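You operate a simulated robot arm through the tools that you are given. There is no shell and no other tool.

The job below is to be done with a simulated robot arm. You get a single attempt, and the scene is never put back.

Task
Clamp the short bar in the jig and sand its specks off with the blue puck.
Fine: stop at SHORT first; turn the disc to TIGHT; put the puck back; leave the long bar. Set down upright: short bar. What is to be rubbed or washed off counts as gone when no trace of it is left.

It is judged by the outcome, as a careful person would: the job done as asked, and still so three seconds after it is handed in. It fails if anything else is knocked over, pushed out of place, dropped, spilled or broken.

Robot
A 7-joint arm with a two-finger gripper, fixed in place. Base frame: the origin is at the foot of the arm, x ahead of it, y to its left, z up; the work surface is at about z = 0. Lengths are in m, angles in degrees, forces in N, time in s.
With the tool pointing down near the work surface it reaches from about 0.16 to 0.38 m from the base axis. Its first joint turns from -72.0 to 72.0 degrees. Payload 0.6 kg.
Tool frame: the origin (TCP) lies between the finger pads and is the grasp point; the fingertips stand 0.022 m ahead of it; z points along the fingers, y is the line along which they close. Largest opening 0.092 m; the body of the gripper starts 0.065 m behind the TCP.
Orientation is told as [roll, pitch, yaw] about the base's x, y, z axes, in that order, counted from this pose: with the fingers straight down and closing along the base's y, the tool's x points along the base's -x, its y along +y and its z along -z.

Tools
- The arm moves only by the tool jog_arm. Its argument "moves" is a list of rows, each a list of 7 numbers: the shift along the tool's x, y, z in m, then the turn, a rotation vector about the tool's x, y, z in degrees, then the opening, from 0 (shut) to 1 (fully open). In form: [[x, y, z, wx, wy, wz, gripper], ...]. A call has 1 to 20 rows; each row shifts and turns the commanded pose from where the row before left it, along the tool's axes as they then stand. Each row takes 0.2 s and may step no farther than 0.05 m and 8.6 degrees from the row before; otherwise, or with a gripper value out of range, the whole call is refused. Where a pose cannot be reached the arm comes as near as it can. A force on the tool above 50 N (or 10 N above the force at the start of the call, whichever is more), or a blocked arm, ends the call early, and 0.2 s more pass. The fingers move at their own pace and stop on an object; they squeeze with about 26 N. The grip force told is the motor's: it shows also when the fingers shut on nothing. Time passes only in rows, and 0.2 s behind the last, so rows that do not move let the fingers close. The reply holds the time, the measured pose of the TCP, the force on the tool along the base axes, the opening and the grip force, in the units named above and with some noise, with the torque about the TCP (base axes, N m) and any sound that the robot's microphone picked up.
- Cameras (640 x 400 px; columns grow to the right, rows downward): "scene" is fixed at [0.0676, -0.2875, 0.3968]; the picture's right is [0.62, -0.79, 0.00], its down [-0.49, -0.39, -0.78] and it looks along [0.61, 0.48, -0.63] (base axes); focal length 214 px, centre (320, 200). "wrist" rides on the gripper at [0.071, 0.019, -0.102] in the tool frame; the picture's right is [-0.26, 0.97, 0.00], its down [-0.75, -0.20, -0.63] and it looks along [-0.60, -0.16, 0.78] (tool axes); focal length 280 px, centre (320, 200). There is no depth. A picture from a camera that has moved, and an enlarged one, comes with that camera's place and axes in the base frame and with its lens.
- capture(camera): a new picture of that camera. It takes no simulated time.
- close_up(camera, box): a new picture of the part [left, top, right, bottom] of that camera's present view, enlarged. It takes no simulated time.
- close_job(): hands the job in; it is judged then, once.

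Nothing tells you positions but the pictures and the camera data. Unless the task says otherwise, let go and move clear before handing in.

The tools are called after "Emit:" by a JSON object that holds its "api" and its "payload". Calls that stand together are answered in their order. jog_arm: Moves the arm, as the interface text tells. Its arguments: {"type":"object","properties":{"moves":{"type":"array","items":{"type":"array","items":{"type":"number"}}}},"required":["moves"]} The other tools are called the same way: capture (camera) takes a picture; close_up (camera, box) takes an enlarged picture of a part of a camera's view; close_job () hands the job in.

At the start:

```text
time: 0.0
tcp_pos: [0.2221, -0.0413, 0.3098]
orientation: [0.1, -0.1, 0.1]
wrist_force: [-0.8, 0.2, 0.6]
ft_torque: [-0.01, -0.04, -0.01]
opening: 0.092
gripper_force: 0.1
```

scene: 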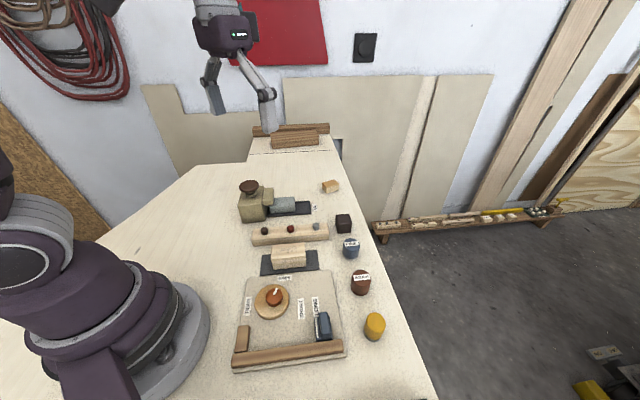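
wrist: 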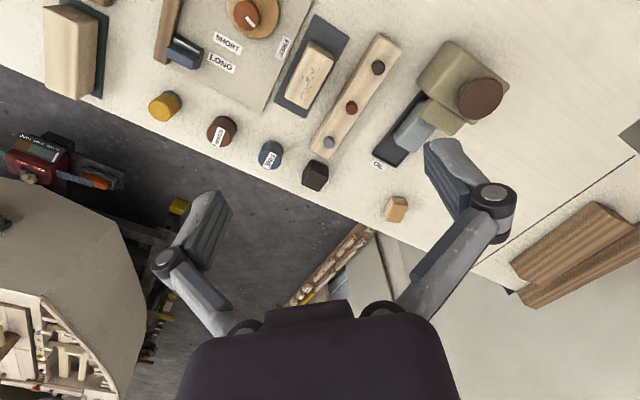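

I see a workbench with a jig board (disc, stop, fence), coloured pucks, a rack and two bars, and I need to see more detail before moving. I'll take enlarged pictures first.

Emit:
{"api": "close_up", "payload": {"camera": "scene", "box": [220, 250, 400, 380]}}

Emit:
{"api": "close_up", "payload": {"camera": "scene", "box": [220, 160, 400, 280]}}

Emit:
{"api": "close_up", "payload": {"camera": "wrist", "box": [140, 0, 340, 130]}}

Emit:
{"api": "close_up", "payload": {"camera": "wrist", "box": [260, 20, 520, 230]}}

Emit:
{"api": "close_up", "payload": {"camera": "scene", "box": [220, 110, 360, 200]}}

```text
3.08 times, centred on (310, 315) of scene
camera zoom: at [0.0676, -0.2875, 0.3968], right [0.62, -0.79, 0.0], down [-0.49, -0.39, -0.78], along [0.61, 0.48, -0.63], focal length 660 px, centre (351, -154)
```

zoom: 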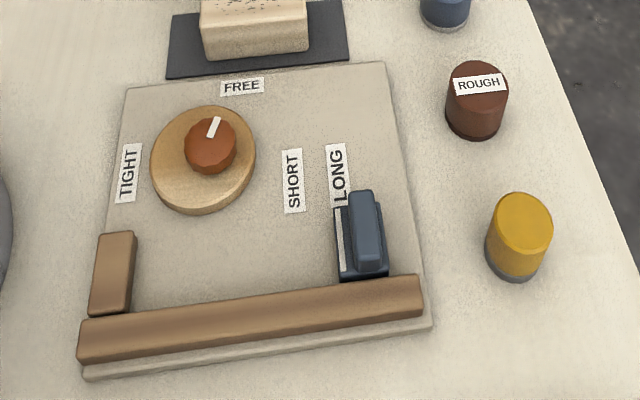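

```text
3.33 times, centred on (310, 220) of scene
camera zoom: at [0.0676, -0.2875, 0.3968], right [0.62, -0.79, 0.0], down [-0.49, -0.39, -0.78], along [0.61, 0.48, -0.63], focal length 715 px, centre (353, 133)
```

zoom: 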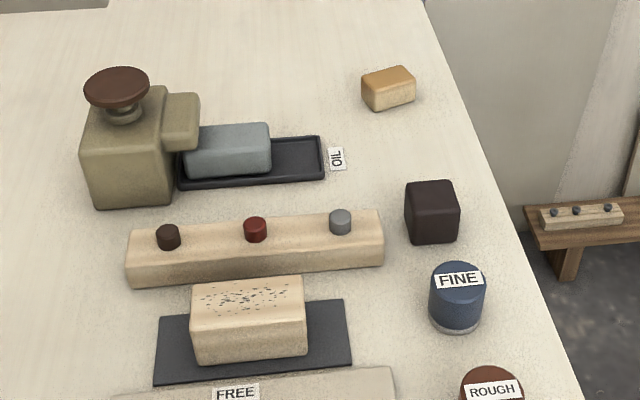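

```text
3.08 times, centred on (240, 65) of wrist
camera zoom: at [0.1511, -0.0222, 0.4127], right [0.26, 0.97, 0.0], down [0.75, -0.2, 0.63], along [0.6, -0.16, -0.78], focal length 863 px, centre (566, 615)
```

zoom: 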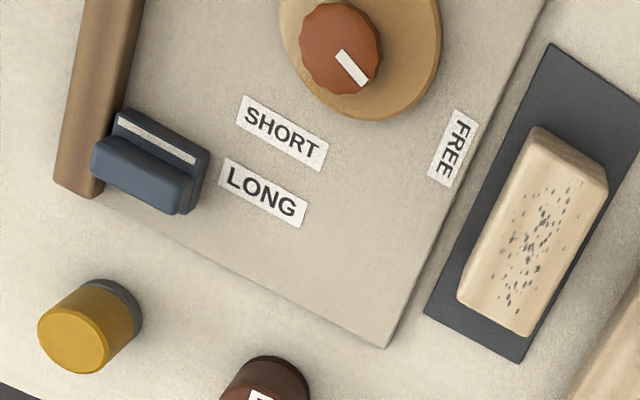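

```text
1.90 times, centred on (390, 125) of wrist
camera zoom: at [0.1511, -0.0222, 0.4127], right [0.26, 0.97, 0.0], down [0.75, -0.2, 0.63], along [0.6, -0.16, -0.78], focal length 534 px, centre (187, 343)
```

zoom: 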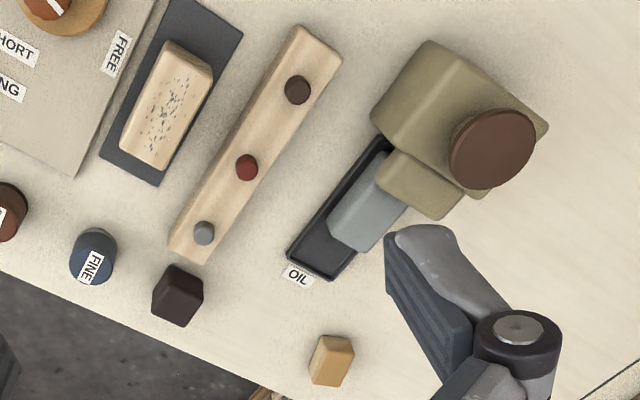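

```text
4.44 times, centred on (290, 155) of scene
camera zoom: at [0.0676, -0.2875, 0.3968], right [0.62, -0.79, 0.0], down [-0.49, -0.39, -0.78], along [0.61, 0.48, -0.63], focal length 953 px, centre (453, 400)
```

zoom: 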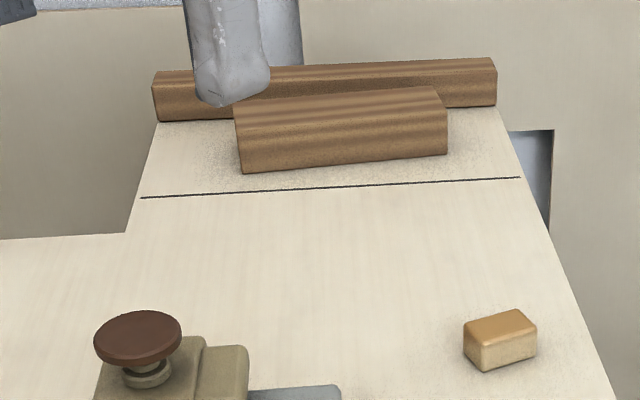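

The short, specked bar is on the dark mat beside the jig board. The stop is at LONG and the disc points at FREE. I'll move to a vantage above the jig to locate things precisely with the wrist camera.

Emit:
{"api": "jog_arm", "payload": {"moves": [[-0.01, 0.02, 0.045, 0, 0, 0, 1], [-0.018, 0.021, 0.045, 0, 0, 0, 1], [0, 0, 0, 0, 0, 8.5, 1], [0, 0, 0, 0, 0, 8.5, 1], [0, 0, 0, 0, 0, 8.5, 1], [0, 0, 0, 0, 0, 8.5, 1], [0, 0, 0, 0, 0, 8.5, 1], [0, 0, 0, 0, 0, 8.5, 1], [0, 0, 0, 0, 0, 8.5, 1], [0, 0, 0, 0, 0, 8.5, 1], [0, 0, 0, 0, 0, 8.5, 1], [0, 0, 0, 0, 0, 8.5, 1], [0, 0, 0, 0, 0, 8.5, 1], [0, 0, 0, 0, 0, 8.5, 1]]}}

Emit:
{"api": "capture", "payload": {"camera": "wrist"}}

Emit:
{"api": "capture", "payload": {"camera": "scene"}}

```text
refused: row 1 steps farther than a row can; nothing moved
```

```text
taken
camera wrist: at [0.1511, -0.0222, 0.4127], right [0.26, 0.97, 0.0], down [0.75, -0.2, 0.63], along [0.6, -0.16, -0.78], focal length 280 px, centre (320, 200)
```

wrist: 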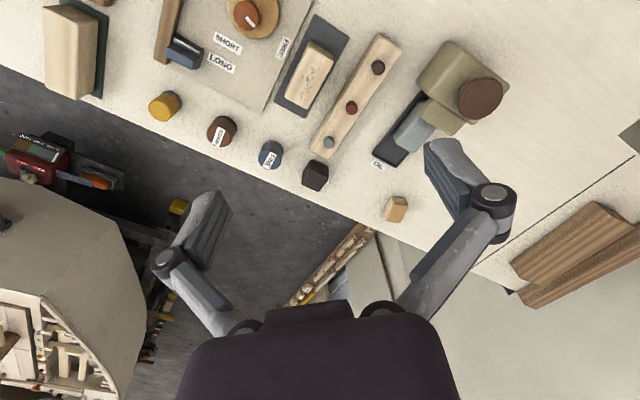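

```text
taken
```

scene: 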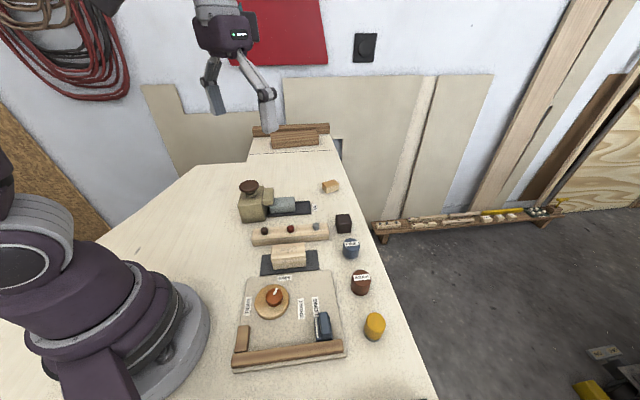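

The first move was refused because one step was too long. I'll repeat it with smaller steps, still heading for a view of the jig.

Emit:
{"api": "jog_arm", "payload": {"moves": [[-0.009, 0.014, 0.03, 0, 0, 0, 1], [-0.009, 0.014, 0.03, 0, 0, 0, 1], [-0.01, 0.013, 0.03, 0, 0, 0, 1], [0, 0, 0, 0, 0, 8.5, 1], [0, 0, 0, 0, 0, 8.5, 1], [0, 0, 0, 0, 0, 8.5, 1], [0, 0, 0, 0, 0, 8.5, 1], [0, 0, 0, 0, 0, 8.5, 1], [0, 0, 0, 0, 0, 8.5, 1], [0, 0, 0, 0, 0, 8.5, 1], [0, 0, 0, 0, 0, 8.5, 1], [0, 0, 0, 0, 0, 8.5, 1], [0, 0, 0, 0, 0, 8.5, 1], [0, 0, 0, 0, 0, 8.5, 1], [0, 0, 0, 0, 0, 8.5, 1]]}}

Emit:
{"api": "capture", "payload": {"camera": "wrist"}}

Emit:
{"api": "capture", "payload": {"camera": "scene"}}

```text
time: 3.2
tcp_pos: [0.2508, -0.0005, 0.2196]
orientation: [0.0, 0.0, -102.1]
wrist_force: [0.3, 0.2, 0.7]
ft_torque: [0.0, 0.02, 0.05]
opening: 0.0921
gripper_force: 0.0
```

```text
taken
camera wrist: at [0.2834, 0.0649, 0.3229], right [0.89, -0.46, 0.0], down [-0.36, -0.69, 0.62], along [-0.29, -0.56, -0.78], focal length 280 px, centre (320, 200)
```

wrist: 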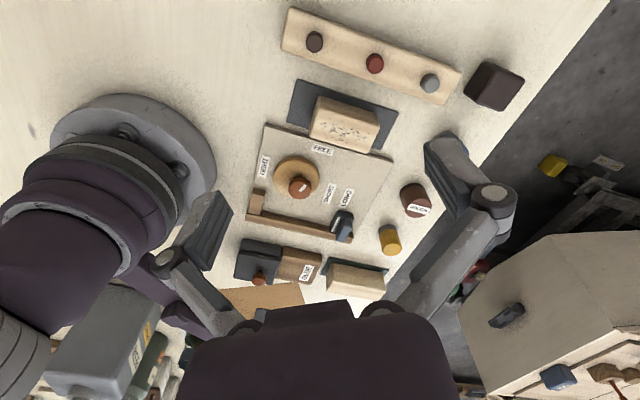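

```text
taken
```

scene: 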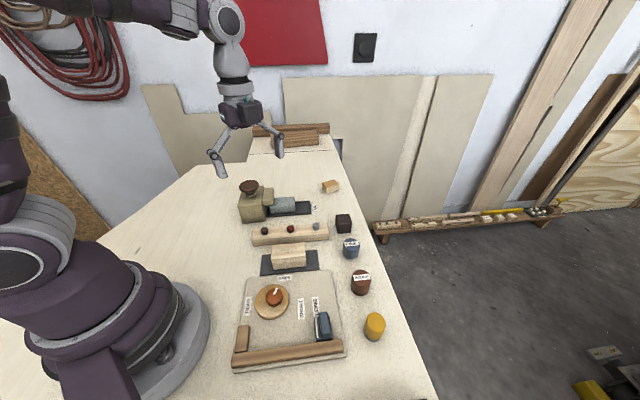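

I have a good view of the whole jig, plus another bar on a mat behind the fence (likely the long bar). I'll enlarge the relevant areas.

Emit:
{"api": "close_up", "payload": {"camera": "wrist", "box": [225, 110, 425, 240]}}

Emit:
{"api": "close_up", "payload": {"camera": "wrist", "box": [220, 220, 420, 320]}}

Emit:
{"api": "close_up", "payload": {"camera": "wrist", "box": [270, 0, 470, 130]}}

Emit:
{"api": "close_up", "payload": {"camera": "wrist", "box": [245, 140, 375, 240]}}

Emit:
{"api": "close_up", "payload": {"camera": "scene", "box": [230, 230, 330, 300]}}

```text
3.08 times, centred on (325, 175) of wrist
camera zoom: at [0.2834, 0.0649, 0.3229], right [0.89, -0.46, 0.0], down [-0.36, -0.69, 0.62], along [-0.29, -0.56, -0.78], focal length 863 px, centre (305, 277)
```

zoom: 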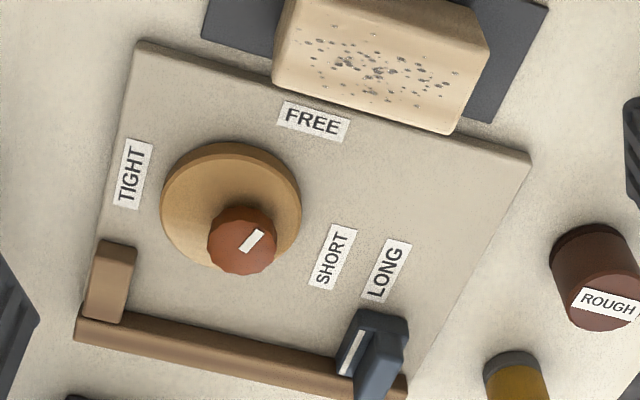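

```text
3.20 times, centred on (320, 270) of wrist
camera zoom: at [0.2834, 0.0649, 0.3229], right [0.89, -0.46, 0.0], down [-0.36, -0.69, 0.62], along [-0.29, -0.56, -0.78], focal length 897 px, centre (320, -24)
```

zoom: 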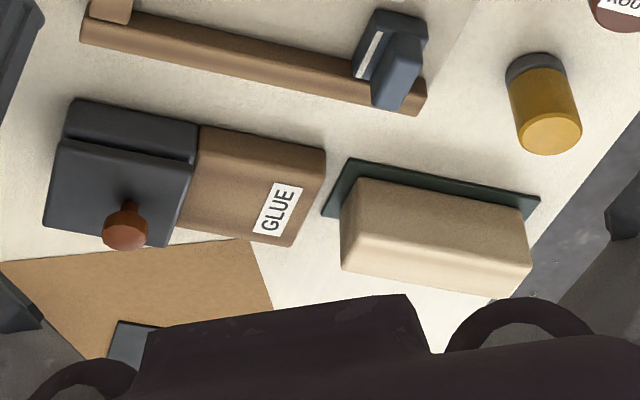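

```text
3.08 times, centred on (370, 65) of wrist
camera zoom: at [0.2834, 0.0649, 0.3229], right [0.89, -0.46, 0.0], down [-0.36, -0.69, 0.62], along [-0.29, -0.56, -0.78], focal length 863 px, centre (166, 615)
```

zoom: 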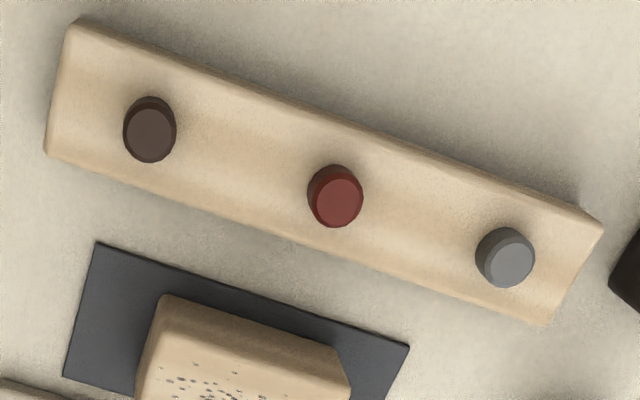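

```text
4.00 times, centred on (310, 190) of wrist
camera zoom: at [0.2834, 0.0649, 0.3229], right [0.89, -0.46, 0.0], down [-0.36, -0.69, 0.62], along [-0.29, -0.56, -0.78], focal length 1122 px, centre (360, 240)
```

zoom: 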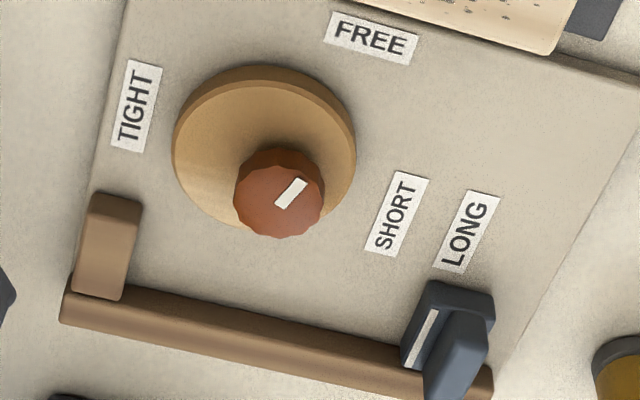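

```text
5.71 times, centred on (280, 265) of scene
camera zoom: at [0.0676, -0.2875, 0.3968], right [0.62, -0.79, 0.0], down [-0.49, -0.39, -0.78], along [0.61, 0.48, -0.63], focal length 1226 px, centre (549, -171)
```

zoom: 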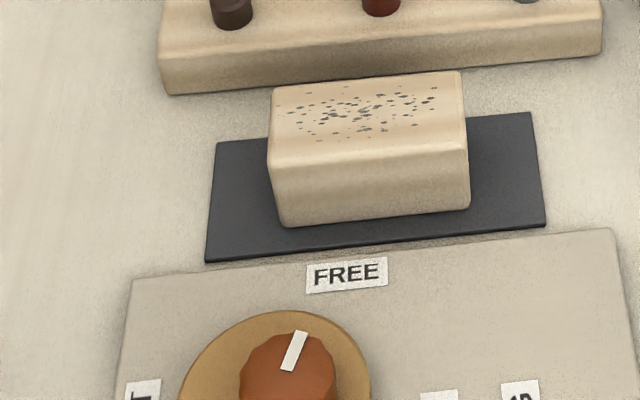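

Triangulating both views, the jig board is about 0.17 × 0.15 m, centred near (0.169, -0.141) and turned about -45°. The stop is at its right end, the knob near (0.162, -0.114), the short bar near (0.244, -0.065) and the blue puck near (0.345, -0.158). I'll move nearer for a better view of the stop.

Emit:
{"api": "jog_arm", "payload": {"moves": [[-0.041, 0.0048, 0.02, 0, 0, 0, 1], [-0.041, 0.0048, 0.02, 0, 0, 0, 1], [-0.041, 0.0047, 0.02, 0, 0, 0, 1], [-0.041, 0.0047, 0.02, 0, 0, 0, 1], [0, 0, 0, 0, 0, 8.22, 1], [0, 0, 0, 0, 0, 8.22, 1], [0, 0, 0, 0, 0, 8.22, 1], [0, 0, 0, 0, 0, 8.22, 1]]}}

Emit:
{"api": "capture", "payload": {"camera": "wrist"}}

Emit:
{"api": "capture", "payload": {"camera": "scene"}}

```text
time: 5.0
tcp_pos: [0.2349, -0.1658, 0.1411]
orientation: [0.0, 0.1, -135.0]
wrist_force: [-0.6, 1.4, 0.5]
ft_torque: [0.01, -0.01, -0.01]
opening: 0.092
gripper_force: 0.0
```

```text
taken
camera wrist: at [0.2983, -0.1287, 0.2433], right [0.5, -0.87, 0.0], down [-0.68, -0.39, 0.62], along [-0.54, -0.31, -0.78], focal length 280 px, centre (320, 200)
```

wrist: 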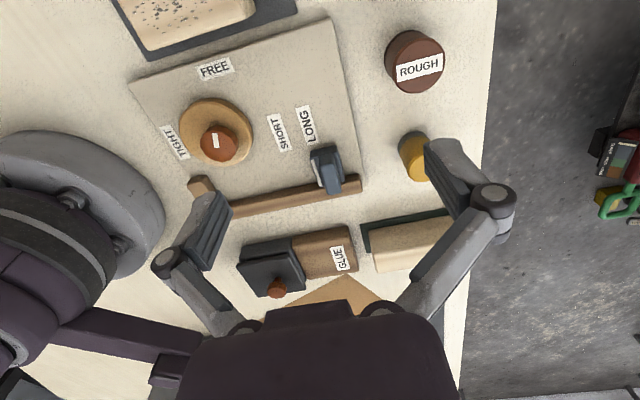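

```text
taken
```

scene: 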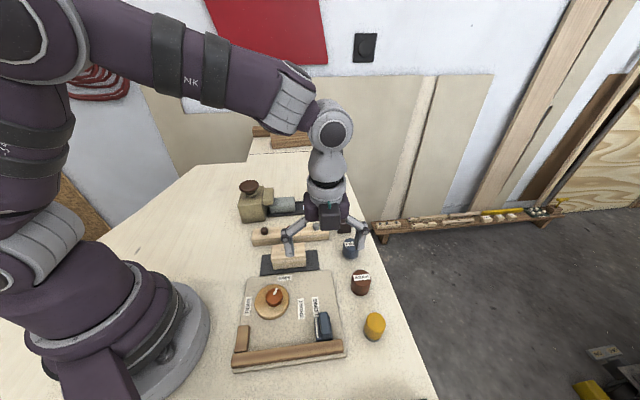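

Emit:
{"api": "close_up", "payload": {"camera": "wrist", "box": [240, 90, 380, 220]}}

Emit:
{"api": "close_up", "payload": {"camera": "scene", "box": [290, 295, 360, 365]}}

Emit:
{"api": "close_up", "payload": {"camera": "wrist", "box": [120, 50, 320, 220]}}

```text
3.08 times, centred on (310, 155) of wrist
camera zoom: at [0.2983, -0.1287, 0.2433], right [0.5, -0.87, 0.0], down [-0.68, -0.39, 0.62], along [-0.54, -0.31, -0.78], focal length 863 px, centre (351, 338)
```

zoom: 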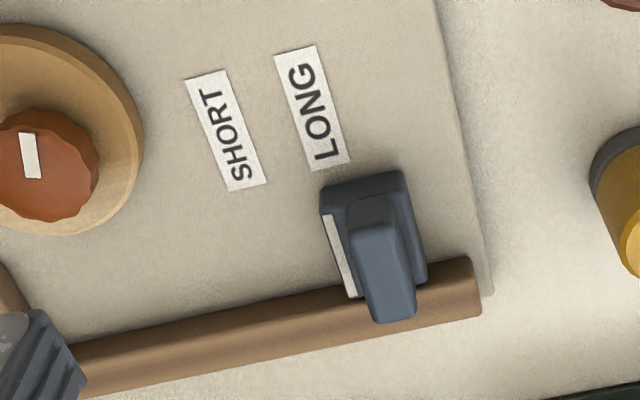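

```text
5.71 times, centred on (325, 330) of scene
camera zoom: at [0.0676, -0.2875, 0.3968], right [0.62, -0.79, 0.0], down [-0.49, -0.39, -0.78], along [0.61, 0.48, -0.63], focal length 1226 px, centre (291, -543)
```

zoom: 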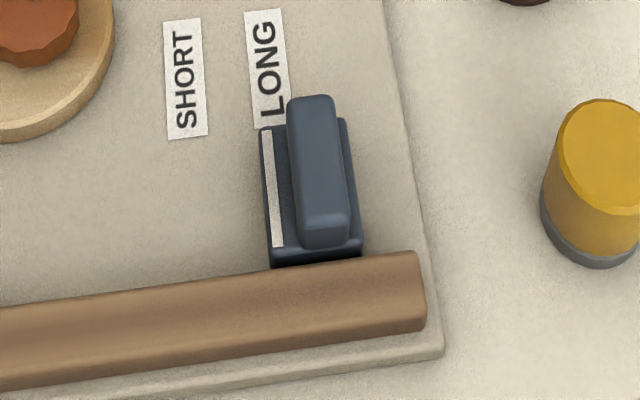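

```text
2.35 times, centred on (220, 135) of wrist
camera zoom: at [0.2983, -0.1287, 0.2433], right [0.5, -0.87, 0.0], down [-0.68, -0.39, 0.62], along [-0.54, -0.31, -0.78], focal length 660 px, centre (555, 353)
```

zoom: 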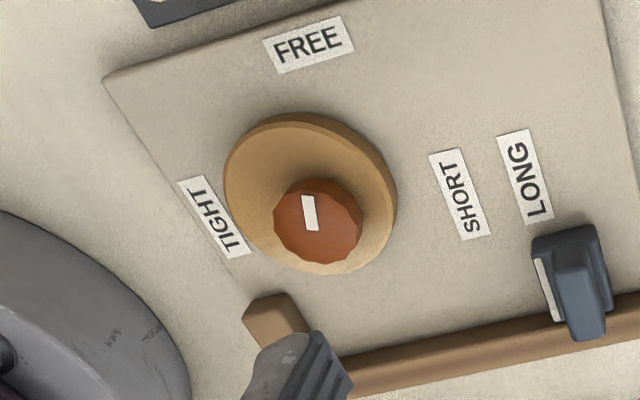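

The stop's fin tops out at about z = 0.040, near (0.182, -0.208), and its index line is level with LONG. SHORT lies about 26 mm along the fence toward the end block. I'll hover over the fin with the fingers closing along the fence.

Emit:
{"api": "jog_arm", "payload": {"moves": [[-0.0336, -0.004, 0, 0, 0, 0, 0.6], [-0.0335, -0.004, 0, 0, 0, 0, 0.5], [0, 0, 0.03, 0, 0, 0, 0.5], [0, 0, 0.03, 0, 0, 0, 0.5]]}}

Emit:
{"api": "capture", "payload": {"camera": "wrist"}}

Emit:
{"api": "close_up", "payload": {"camera": "scene", "box": [260, 240, 400, 370]}}

```text
time: 6.0
tcp_pos: [0.1823, -0.2053, 0.0779]
orientation: [0.0, 0.0, -134.8]
wrist_force: [0.2, 0.1, -0.4]
ft_torque: [0.01, -0.01, 0.01]
opening: 0.046
gripper_force: 0.0
```

```text
taken
camera wrist: at [0.2458, -0.1694, 0.1811], right [0.5, -0.87, 0.0], down [-0.68, -0.39, 0.62], along [-0.54, -0.31, -0.78], focal length 280 px, centre (320, 200)
```

wrist: 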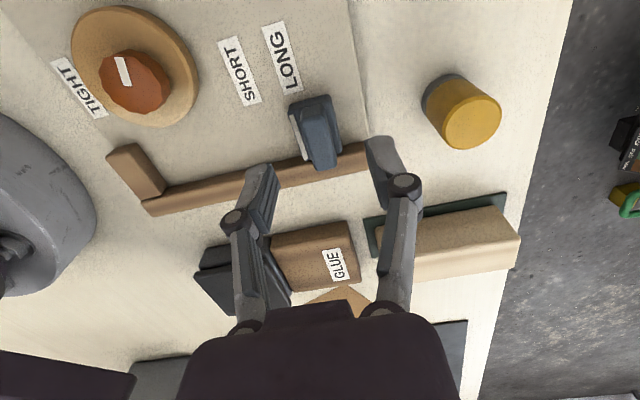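

```text
3.08 times, centred on (330, 305) of scene
camera zoom: at [0.0676, -0.2875, 0.3968], right [0.62, -0.79, 0.0], down [-0.49, -0.39, -0.78], along [0.61, 0.48, -0.63], focal length 660 px, centre (289, -123)
```

zoom: 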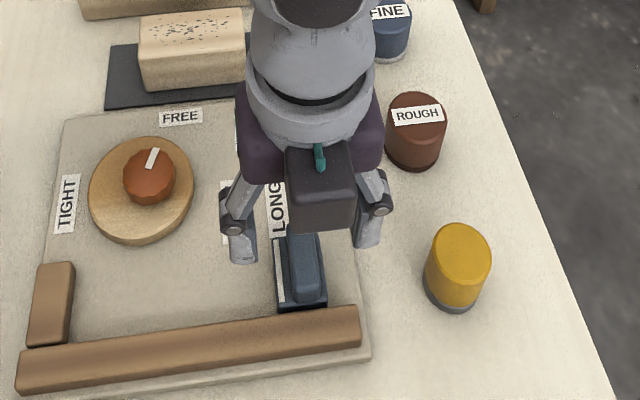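

The fingers straddle the fin with a small offset. I'll correct it, go down to about z = 0.047 and grip the fin.

Emit:
{"api": "jog_arm", "payload": {"moves": [[-0.0022, 0.001, 0.015, 0, 0, 0, 0.5], [0, 0, 0.0155, 0, 0, 0, 0.5], [0, 0, 0, 0, 0, 0, 0.5]]}}

Emit:
{"api": "capture", "payload": {"camera": "wrist"}}

Emit:
{"api": "close_up", "payload": {"camera": "scene", "box": [290, 265, 360, 345]}}

```text
time: 6.8
tcp_pos: [0.1826, -0.2087, 0.0477]
orientation: [0.0, 0.0, -134.8]
wrist_force: [0.2, 0.5, 0.0]
ft_torque: [0.02, 0.01, 0.02]
opening: 0.0461
gripper_force: 0.0
```

```text
taken
camera wrist: at [0.2451, -0.1719, 0.151], right [0.5, -0.87, 0.0], down [-0.68, -0.39, 0.62], along [-0.54, -0.31, -0.78], focal length 280 px, centre (320, 200)
```

wrist: 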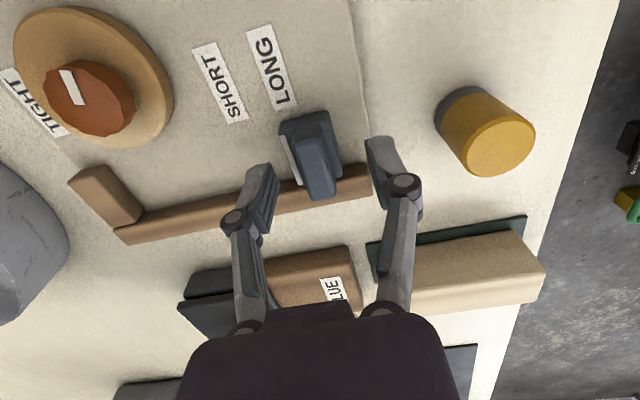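

```text
5.00 times, centred on (325, 305) of scene
camera zoom: at [0.0676, -0.2875, 0.3968], right [0.62, -0.79, 0.0], down [-0.49, -0.39, -0.78], along [0.61, 0.48, -0.63], focal length 1072 px, centre (295, -325)
```

zoom: 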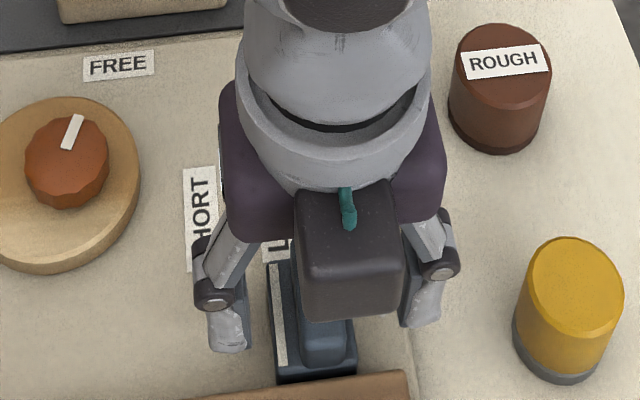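

The fingers straddle the fin above the stop's base. I'll close on it.

Emit:
{"api": "jog_arm", "payload": {"moves": [[0, 0, 0, 0, 0, 0, 0.3], [0, 0, 0, 0, 0, 0, 0.0], [0, 0, 0, 0, 0, 0, 0.0], [0, 0, 0, 0, 0, 0, 0.0]]}}

Emit:
{"api": "capture", "payload": {"camera": "wrist"}}

```text
time: 7.8
tcp_pos: [0.1818, -0.2083, 0.0478]
orientation: [-0.3, 0.0, -134.8]
wrist_force: [-21.0, 20.4, 15.6]
ft_torque: [0.41, 0.39, -0.11]
opening: 0.014
gripper_force: 28.2
```

```text
taken
camera wrist: at [0.2446, -0.1714, 0.1508], right [0.5, -0.87, -0.01], down [-0.67, -0.39, 0.63], along [-0.54, -0.31, -0.78], focal length 280 px, centre (320, 200)
```

wrist: 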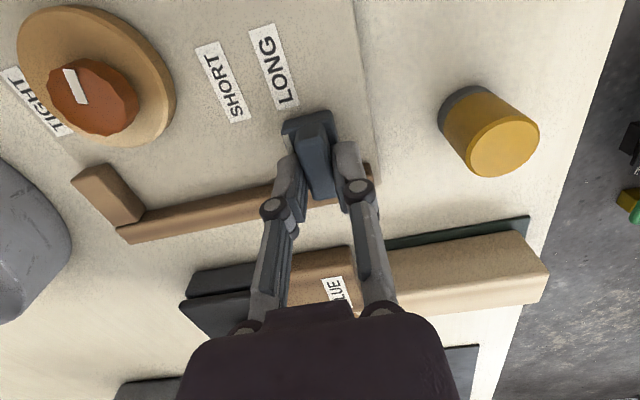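

The fin is gripped (14 mm wide), and the stop is holding firm against a small sideways load. I'll slide it gently along the fence toward SHORT.

Emit:
{"api": "jog_arm", "payload": {"moves": [[0, -0.002, 0, 0, 0, 0, 0.0], [0, -0.003, 0, 0, 0, 0, 0.0], [0, -0.003, 0, 0, 0, 0, 0.0], [0, -0.003, 0, 0, 0, 0, 0.0]]}}

Emit:
{"api": "capture", "payload": {"camera": "wrist"}}

```text
time: 8.8
tcp_pos: [0.1748, -0.2011, 0.0486]
orientation: [0.0, 0.1, -134.7]
wrist_force: [7.1, 4.0, -23.8]
ft_torque: [-0.14, 0.15, -0.13]
opening: 0.0141
gripper_force: 27.8
```

```text
taken
camera wrist: at [0.237, -0.1641, 0.1521], right [0.5, -0.87, 0.0], down [-0.68, -0.39, 0.62], along [-0.54, -0.31, -0.78], focal length 280 px, centre (320, 200)
```

wrist: 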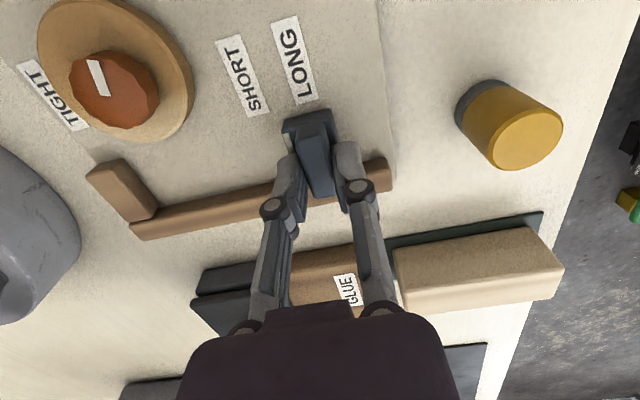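

The stop slid about 10 mm. I'll continue toward SHORT with a slight downward correction to ease the vertical pull.

Emit:
{"api": "jog_arm", "payload": {"moves": [[0, -0.003, 0.0005, 0, 0, 0, 0.0], [0, -0.003, 0.0003, 0, 0, 0, 0.0], [0, -0.003, 0, 0, 0, 0, 0.0], [0, -0.003, 0, 0, 0, 0, 0.0], [0, -0.002, 0, 0, 0, 0, 0.0]]}}

Emit:
{"api": "capture", "payload": {"camera": "wrist"}}

Emit:
{"api": "close_up", "payload": {"camera": "scene", "box": [260, 270, 350, 350]}}

```text
time: 10.0
tcp_pos: [0.165, -0.1926, 0.0481]
orientation: [0.0, -0.1, -134.9]
wrist_force: [6.0, 2.8, 26.5]
ft_torque: [0.22, -0.29, -0.07]
opening: 0.0138
gripper_force: 27.8
```

```text
taken
camera wrist: at [0.2272, -0.1546, 0.1511], right [0.5, -0.87, 0.0], down [-0.68, -0.39, 0.62], along [-0.54, -0.31, -0.78], focal length 280 px, centre (320, 200)
```

wrist: 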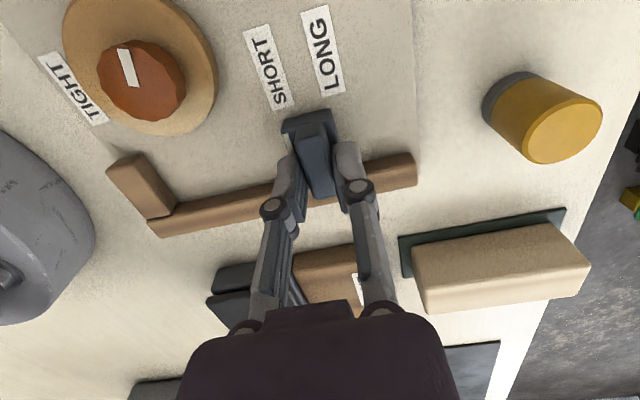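

```text
5.00 times, centred on (305, 310) of scene
camera zoom: at [0.0675, -0.2875, 0.3969], right [0.62, -0.79, 0.0], down [-0.49, -0.39, -0.78], along [0.61, 0.48, -0.63], focal length 1072 px, centre (395, -350)
```

zoom: 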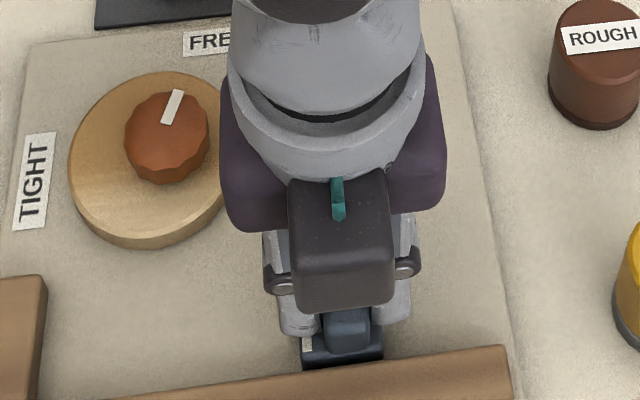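

The stop's line is now about 1–1.5 mm short of SHORT. I'll nudge it a little more, then release and look.

Emit:
{"api": "jog_arm", "payload": {"moves": [[0, -0.0012, -0.0003, 0, 0, 0, 0.0], [0, -0.0008, 0, 0, 0, 0, 0.0], [0, 0, 0, 0, 0, 0, 0.0]]}}

Emit:
{"api": "jog_arm", "payload": {"moves": [[0, 0, 0, 0, 0, 0, 0.4], [0, 0, 0, 0, 0, 0, 0.4], [0, 0, -0.03, 0, 0, 0, 0.4], [0, 0, -0.04, 0, 0, 0, 0.5], [0.03, 0, -0.03, 0, 0, 0, 1], [0.04, 0, 0, 0, 0, 0, 1]]}}

Emit:
{"api": "close_up", "payload": {"camera": "wrist", "box": [150, 50, 390, 200]}}

Emit:
{"api": "close_up", "payload": {"camera": "scene", "box": [230, 265, 360, 365]}}

Emit:
{"api": "capture", "payload": {"camera": "wrist"}}

```text
time: 10.8
tcp_pos: [0.1621, -0.1893, 0.0476]
orientation: [-0.1, 0.2, -134.8]
wrist_force: [9.0, 8.1, -5.9]
ft_torque: [-0.15, 0.15, -0.09]
opening: 0.0138
gripper_force: 27.9
```

```text
time: 12.2
tcp_pos: [0.2105, -0.1438, 0.1491]
orientation: [0.0, 0.0, -134.9]
wrist_force: [-0.8, -0.4, 0.7]
ft_torque: [0.02, 0.03, 0.01]
opening: 0.0919
gripper_force: 0.1
```

```text
2.67 times, centred on (270, 125) of wrist
camera zoom: at [0.2738, -0.1066, 0.2513], right [0.5, -0.87, 0.0], down [-0.68, -0.39, 0.62], along [-0.54, -0.31, -0.78], focal length 748 px, centre (453, 400)
```

zoom: 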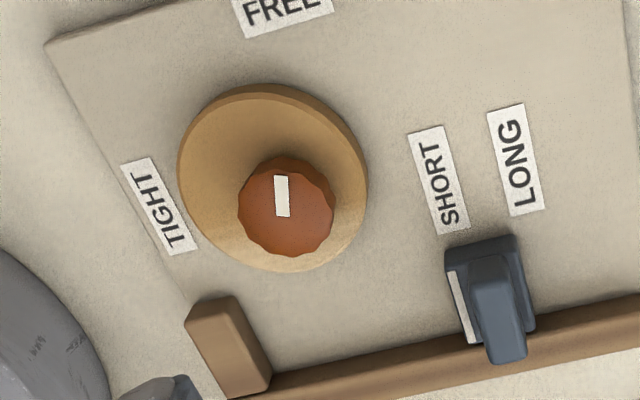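

```text
4.00 times, centred on (295, 315) of scene
camera zoom: at [0.0675, -0.2875, 0.3968], right [0.62, -0.79, 0.0], down [-0.49, -0.39, -0.78], along [0.61, 0.48, -0.63], focal length 858 px, centre (420, -260)
```

zoom: 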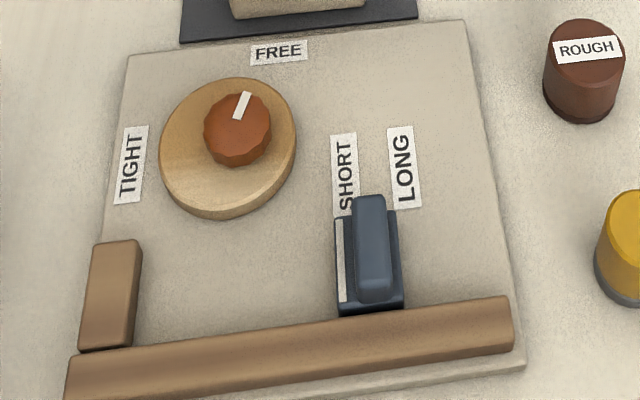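

```text
taken
camera wrist: at [0.2738, -0.1066, 0.2513], right [0.5, -0.87, 0.0], down [-0.68, -0.39, 0.62], along [-0.54, -0.31, -0.78], focal length 280 px, centre (320, 200)
```

wrist: 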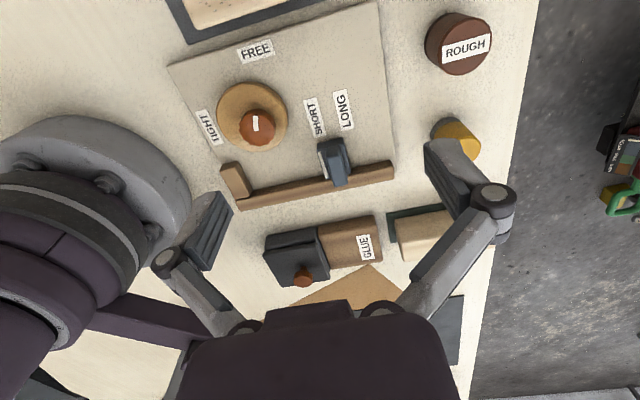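

The stop now reads SHORT: its line is within about 2 mm of the label centre, the same offset it had at LONG. Next I'll turn the gripper to close across the bar's width and hover over the short bar.

Emit:
{"api": "jog_arm", "payload": {"moves": [[0.0397, -0.016, 0, 0, 0, 0, 1], [0.0397, -0.016, 0, 0, 0, 0, 1], [0, 0, 0, 0, 0, -8.5, 1], [0, 0, 0, 0, 0, -8.5, 1], [0, 0, 0, 0, 0, -8.5, 1], [0, 0, 0, 0, 0, -8.5, 1], [0, 0, 0, 0, 0, -8.5, 1], [0, 0, 0, 0, 0, -8.5, 1], [0, 0, 0, 0, 0, -8.5, 1], [0, 0, 0, 0, 0, -8.5, 1], [0, 0, 0, 0, 0, -8.5, 1], [0, 0, 0, 0, 0, -8.5, 1], [0, 0, 0, 0, 0, -4.9, 0.7], [0, 0, 0.02, 0, 0, 0, 0.7]]}}

Emit:
{"api": "capture", "payload": {"camera": "wrist"}}

Emit:
{"api": "close_up", "payload": {"camera": "scene", "box": [230, 200, 360, 290]}}

```text
time: 15.2
tcp_pos: [0.246, -0.0609, 0.1294]
orientation: [0.0, 0.0, -44.8]
wrist_force: [0.6, 0.4, -0.3]
ft_torque: [-0.04, 0.01, 0.01]
opening: 0.0645
gripper_force: 0.0
```

```text
taken
camera wrist: at [0.2081, 0.0022, 0.232], right [0.87, 0.5, 0.0], down [0.39, -0.68, 0.62], along [0.31, -0.54, -0.78], focal length 280 px, centre (320, 200)
```

wrist: 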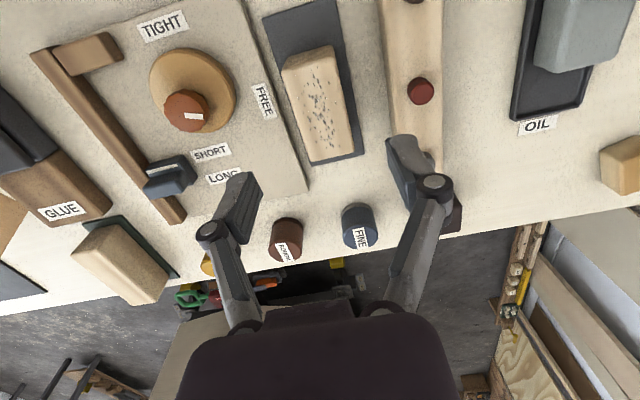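

```text
4.44 times, centred on (295, 245) of scene
camera zoom: at [0.0676, -0.2875, 0.3968], right [0.62, -0.79, 0.0], down [-0.49, -0.39, -0.78], along [0.61, 0.48, -0.63], focal length 953 px, centre (431, 0)
```

zoom: 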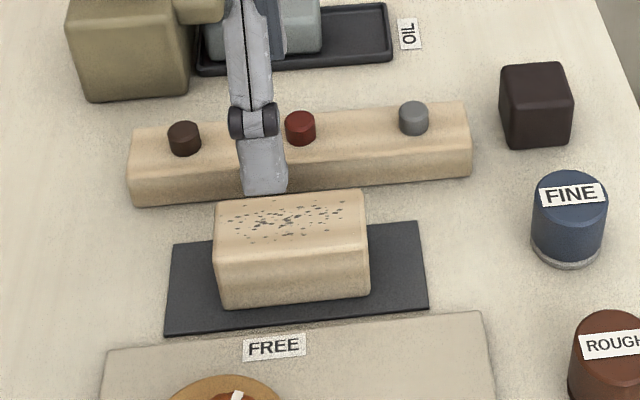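

The gripper is above the bar. I'll enlarge this view to fix the bar's centre and check the clearance to the pegged rail.

Emit:
{"api": "close_up", "payload": {"camera": "wrist", "box": [240, 0, 460, 180]}}

Emit:
{"api": "close_up", "payload": {"camera": "wrist", "box": [20, 0, 280, 220]}}

```text
2.22 times, centred on (350, 90) of wrist
camera zoom: at [0.2081, 0.0022, 0.232], right [0.87, 0.5, 0.0], down [0.39, -0.68, 0.62], along [0.31, -0.54, -0.78], focal length 623 px, centre (253, 444)
```

zoom: 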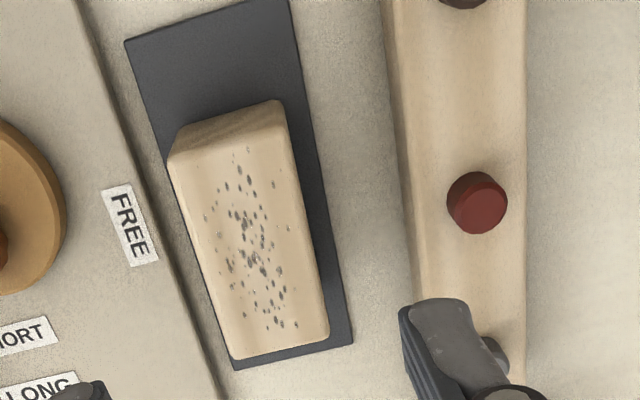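

```text
1.82 times, centred on (150, 110) of wrist
camera zoom: at [0.2081, 0.0022, 0.232], right [0.87, 0.5, 0.0], down [0.39, -0.68, 0.62], along [0.31, -0.54, -0.78], focal length 510 px, centre (629, 364)
```

zoom: 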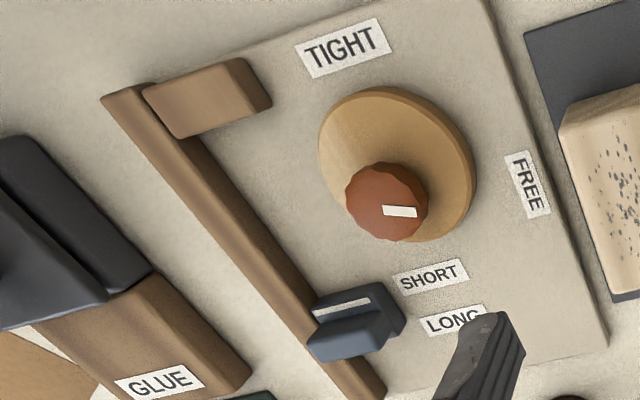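

The bar is about 70 × 36 mm, centred near (0.246, -0.064), with its top at about z = 0.038. The rail is far enough away for a finger. I'll go down with the opening at 0.062 m and check before closing.

Emit:
{"api": "jog_arm", "payload": {"moves": [[-0.0026, -0.0021, 0.03, 0, 0, 0, 0.66], [0, 0, 0.03, 0, 0, 0, 0.66], [0, 0, 0.015, 0, 0, 0, 0.66]]}}

Emit:
{"api": "capture", "payload": {"camera": "wrist"}}

Emit:
{"api": "close_up", "payload": {"camera": "scene", "box": [240, 210, 340, 290]}}

```text
time: 16.0
tcp_pos: [0.2461, -0.0639, 0.0528]
orientation: [-0.1, -0.1, -45.0]
wrist_force: [0.6, -0.8, -0.1]
ft_torque: [0.0, 0.01, -0.02]
opening: 0.0606
gripper_force: 0.0
```

```text
taken
camera wrist: at [0.2082, 0.0002, 0.1568], right [0.87, 0.5, 0.0], down [0.39, -0.68, 0.62], along [0.31, -0.54, -0.78], focal length 280 px, centre (320, 200)
```

wrist: 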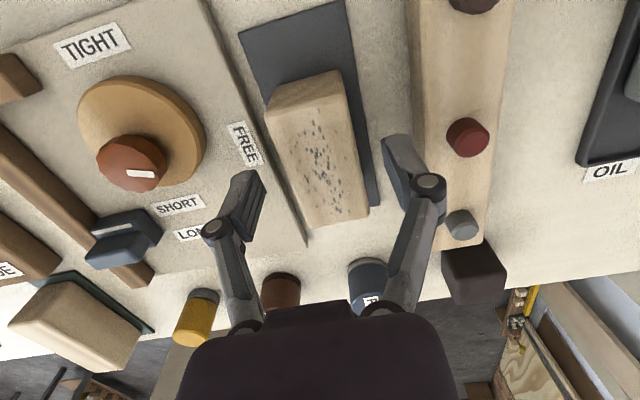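

```text
5.00 times, centred on (290, 250) of scene
camera zoom: at [0.0676, -0.2875, 0.3968], right [0.62, -0.79, 0.0], down [-0.49, -0.39, -0.78], along [0.61, 0.48, -0.63], focal length 1072 px, centre (470, -50)
```

zoom: 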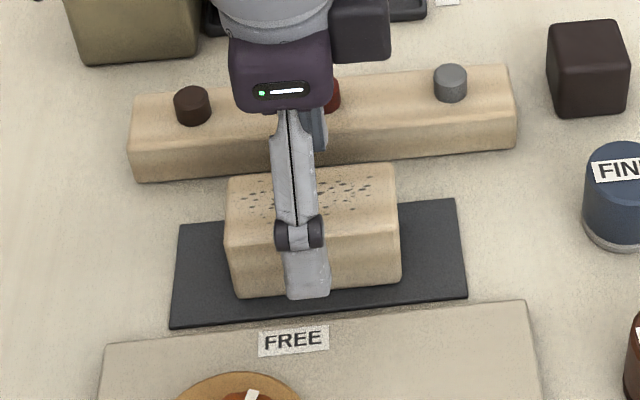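

The fingers straddle the bar near its middle. I'll go down to about z = 0.040 and close.

Emit:
{"api": "jog_arm", "payload": {"moves": [[0, 0, 0.0128, 0, 0, 0, 0.66], [0, 0, 0, 0, 0, 0, 0.4], [0, 0, 0, 0, 0, 0, 0.1], [0, 0, 0, 0, 0, 0, 0.0], [0, 0, 0, 0, 0, 0, 0.0]]}}

Emit:
{"api": "capture", "payload": {"camera": "wrist"}}

```text
time: 17.2
tcp_pos: [0.2447, -0.0647, 0.0419]
orientation: [0.0, 0.0, -44.9]
wrist_force: [-0.2, 0.6, 0.1]
ft_torque: [0.01, 0.02, -0.02]
opening: 0.0348
gripper_force: 25.9
```

```text
taken
camera wrist: at [0.2081, 0.0, 0.1447], right [0.87, 0.5, 0.0], down [0.39, -0.68, 0.62], along [0.31, -0.54, -0.78], focal length 280 px, centre (320, 200)
```

wrist: 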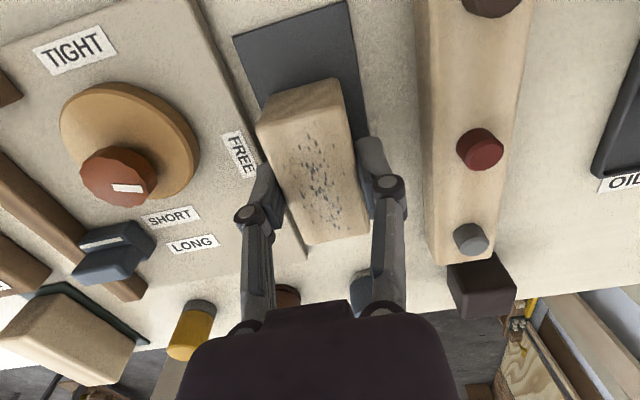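

The bar is gripped, 35 mm wide. I'll lift it, carry it over the pocket between the end block and the stop, and check before lowering.

Emit:
{"api": "jog_arm", "payload": {"moves": [[0, 0, -0.02, 0, 0, 0, 0.0], [0, 0, -0.025, 0, 0, 0, 0.0], [0, 0, -0.02, 0, 0, 0, 0.0], [0.007, -0.0364, 0, 0, 0, 0, 0.0], [0.007, -0.0364, 0, 0, 0, 0, 0.0], [0.007, -0.0364, 0, 0, 0, 0, 0.0], [0.007, -0.0364, 0, 0, 0, 0, 0.0], [0, 0, 0, 0, 0, 0, 0.0]]}}

Emit:
{"api": "capture", "payload": {"camera": "wrist"}}

Emit:
{"api": "close_up", "payload": {"camera": "scene", "box": [220, 220, 360, 370]}}

```text
time: 19.0
tcp_pos: [0.1229, -0.1485, 0.1071]
orientation: [0.0, 0.0, -44.9]
wrist_force: [-0.8, -0.1, -0.5]
ft_torque: [0.01, 0.01, 0.02]
opening: 0.035
gripper_force: 25.8
```

```text
taken
camera wrist: at [0.0857, -0.084, 0.2105], right [0.87, 0.5, 0.0], down [0.39, -0.68, 0.62], along [0.31, -0.54, -0.78], focal length 280 px, centre (320, 200)
```

wrist: 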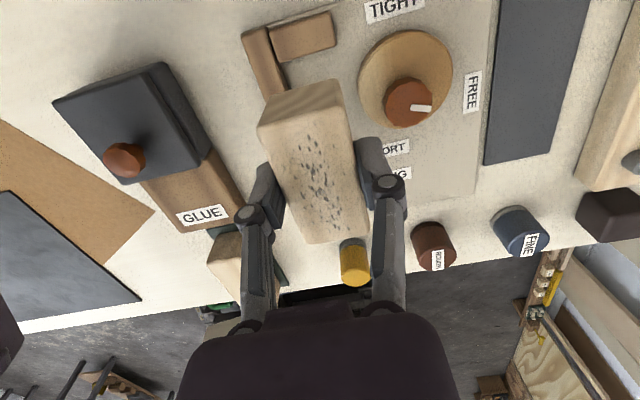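

```text
2.67 times, centred on (290, 295) of scene
camera zoom: at [0.0676, -0.2875, 0.3968], right [0.62, -0.79, 0.0], down [-0.49, -0.39, -0.78], along [0.61, 0.48, -0.63], focal length 572 px, centre (400, -53)
```

zoom: 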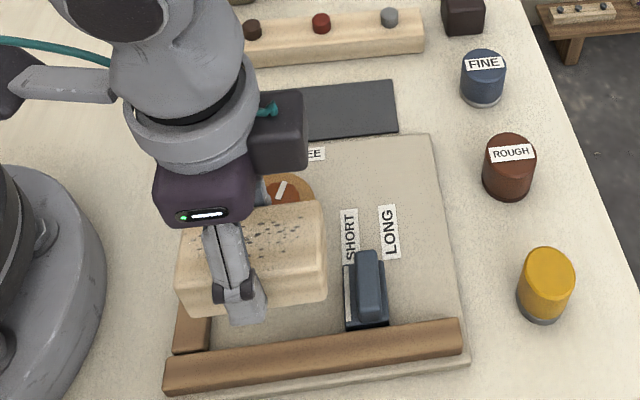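

The bar hangs centred over the pocket, at about p = -27 mm and q = -37 mm in board terms. I'll lower it most of the way and check the clearances.

Emit:
{"api": "jog_arm", "payload": {"moves": [[-0.001, 0, 0.02, 0, 0, 0, 0.0], [0, 0, 0.02, 0, 0, 0, 0.0], [0, 0, 0.008, 0, 0, 0, 0.0], [0, 0, 0, 0, 0, 0, 0.0]]}}

Emit:
{"api": "close_up", "payload": {"camera": "wrist", "box": [180, 0, 440, 260]}}

Emit:
{"api": "close_up", "payload": {"camera": "scene", "box": [220, 260, 360, 370]}}

```text
time: 20.0
tcp_pos: [0.1228, -0.1474, 0.0578]
orientation: [0.1, 0.0, -44.8]
wrist_force: [4.0, 2.6, 23.5]
ft_torque: [-0.23, 0.14, 0.02]
opening: 0.0356
gripper_force: 25.7
```

```text
1.54 times, centred on (310, 130) of wrist
camera zoom: at [0.0859, -0.0848, 0.162], right [0.87, 0.5, 0.0], down [0.39, -0.68, 0.63], along [0.31, -0.54, -0.78], focal length 431 px, centre (335, 308)
```

zoom: 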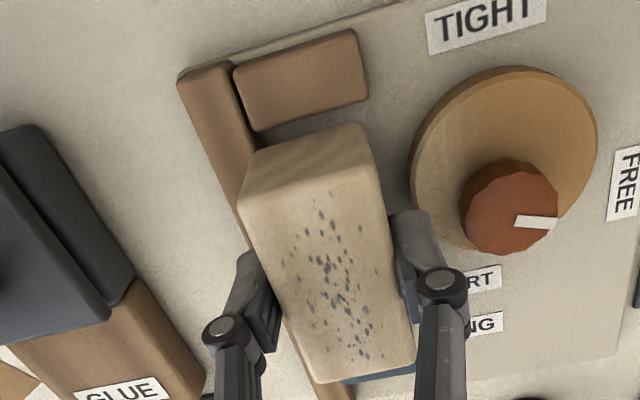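

```text
3.64 times, centred on (290, 315) of scene
camera zoom: at [0.0676, -0.2875, 0.3969], right [0.62, -0.79, 0.0], down [-0.49, -0.39, -0.78], along [0.61, 0.48, -0.63], focal length 780 px, centre (429, -218)
```

zoom: 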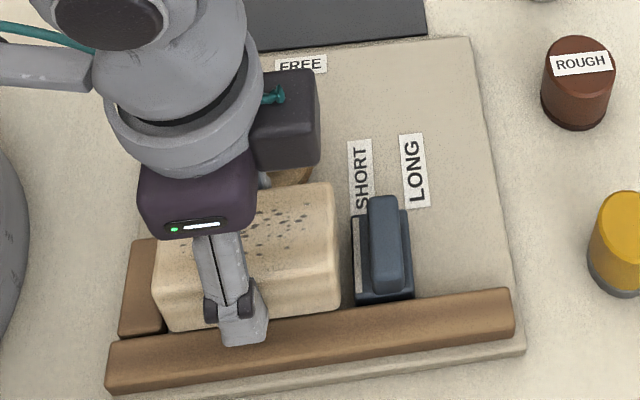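

I met about 23 N of upward force: the bar's edge is catching the top of the fence, which stands at about z = 0.02, higher than I assumed. With this low grip the fingertips would foul the fence too, so I'll lift, put the bar back on its mat and take it higher up.

Emit:
{"api": "jog_arm", "payload": {"moves": [[0, 0, -0.024, 0, 0, 0, 0.0], [0, 0, -0.024, 0, 0, 0, 0.0], [-0.00675, 0.0364, 0, 0, 0, 0, 0.0], [-0.00675, 0.0364, 0, 0, 0, 0, 0.0], [-0.00675, 0.0364, 0, 0, 0, 0, 0.0], [-0.00675, 0.0364, 0, 0, 0, 0, 0.0], [0, 0, 0.02, 0, 0, 0, 0.0], [0, 0, 0.025, 0, 0, 0, 0.0], [0, 0, 0.0145, 0, 0, 0, 0.0], [0, 0, 0, 0, 0, 0, 0.0]]}}

Emit:
{"api": "capture", "payload": {"camera": "wrist"}}

Emit:
{"api": "close_up", "payload": {"camera": "scene", "box": [240, 210, 340, 290]}}

Emit:
{"api": "close_up", "payload": {"camera": "scene", "box": [225, 270, 355, 375]}}

```text
time: 22.2
tcp_pos: [0.246, -0.0659, 0.046]
orientation: [0.0, 0.0, -45.0]
wrist_force: [-0.3, 0.1, -0.9]
ft_torque: [0.01, 0.0, 0.05]
opening: 0.0354
gripper_force: 25.7
```

```text
taken
camera wrist: at [0.2086, -0.0024, 0.1497], right [0.87, 0.5, 0.0], down [0.39, -0.68, 0.62], along [0.31, -0.54, -0.78], focal length 280 px, centre (320, 200)
```

wrist: 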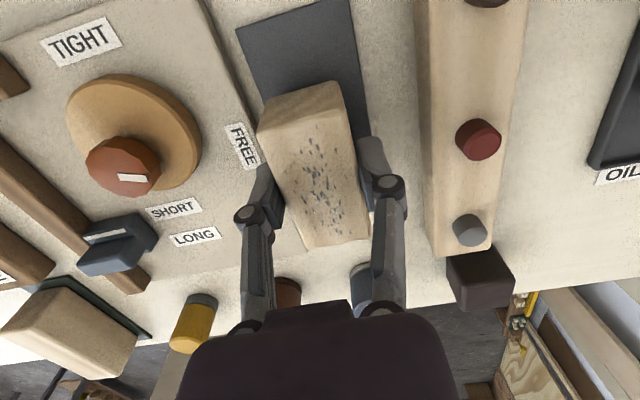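

```text
5.00 times, centred on (290, 250) of scene
camera zoom: at [0.0676, -0.2875, 0.3968], right [0.62, -0.79, 0.0], down [-0.49, -0.39, -0.78], along [0.61, 0.48, -0.63], focal length 1072 px, centre (470, -50)
```

zoom: 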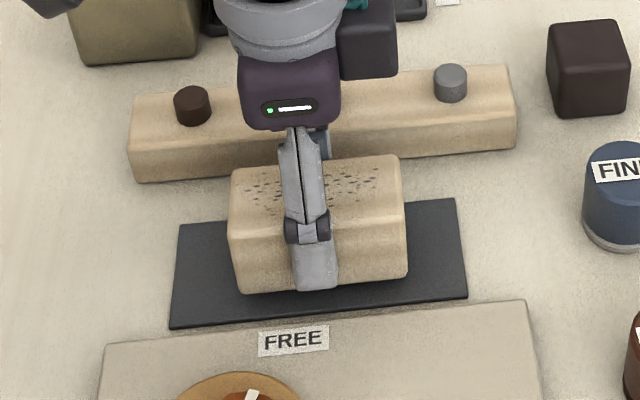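

```text
3.81 times, centred on (290, 322) of scene
camera zoom: at [0.0676, -0.2875, 0.3968], right [0.62, -0.79, 0.0], down [-0.49, -0.39, -0.78], along [0.61, 0.48, -0.63], focal length 817 px, centre (434, -267)
```

zoom: 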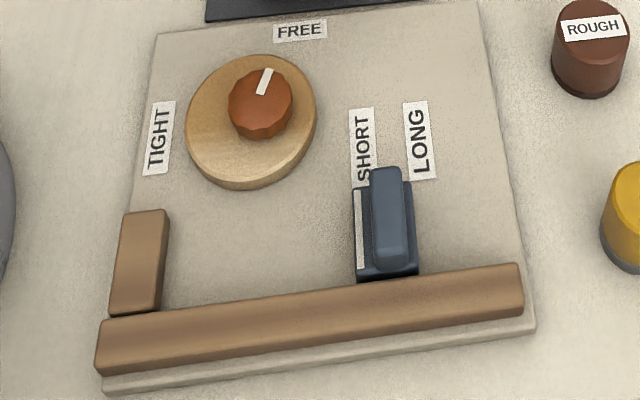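

The bar is still about 5 mm above the mat because I lowered it slightly less than I lifted it. I'll lower the rest gently.

Emit:
{"api": "jog_arm", "payload": {"moves": [[0, 0, 0.003, 0, 0, 0, 0.0], [0, 0, 0.0015, 0, 0, 0, 0.0], [0, 0, 0, 0, 0, 0, 0.0]]}}

```text
time: 23.0
tcp_pos: [0.2452, -0.0653, 0.0421]
orientation: [-0.1, 0.1, -44.9]
wrist_force: [1.0, 0.7, -1.0]
ft_torque: [-0.01, -0.01, 0.01]
opening: 0.0353
gripper_force: 26.0
```

Emit:
{"api": "jog_arm", "payload": {"moves": [[0, 0, 0.0006, 0, 0, 0, 0.0], [0, 0, 0, 0, 0, 0, 0.0]]}}

```text
time: 23.6
tcp_pos: [0.2452, -0.0651, 0.0413]
orientation: [0.0, 0.1, -44.9]
wrist_force: [-1.0, -0.6, -0.8]
ft_torque: [-0.02, 0.01, 0.02]
opening: 0.0347
gripper_force: 25.7
```

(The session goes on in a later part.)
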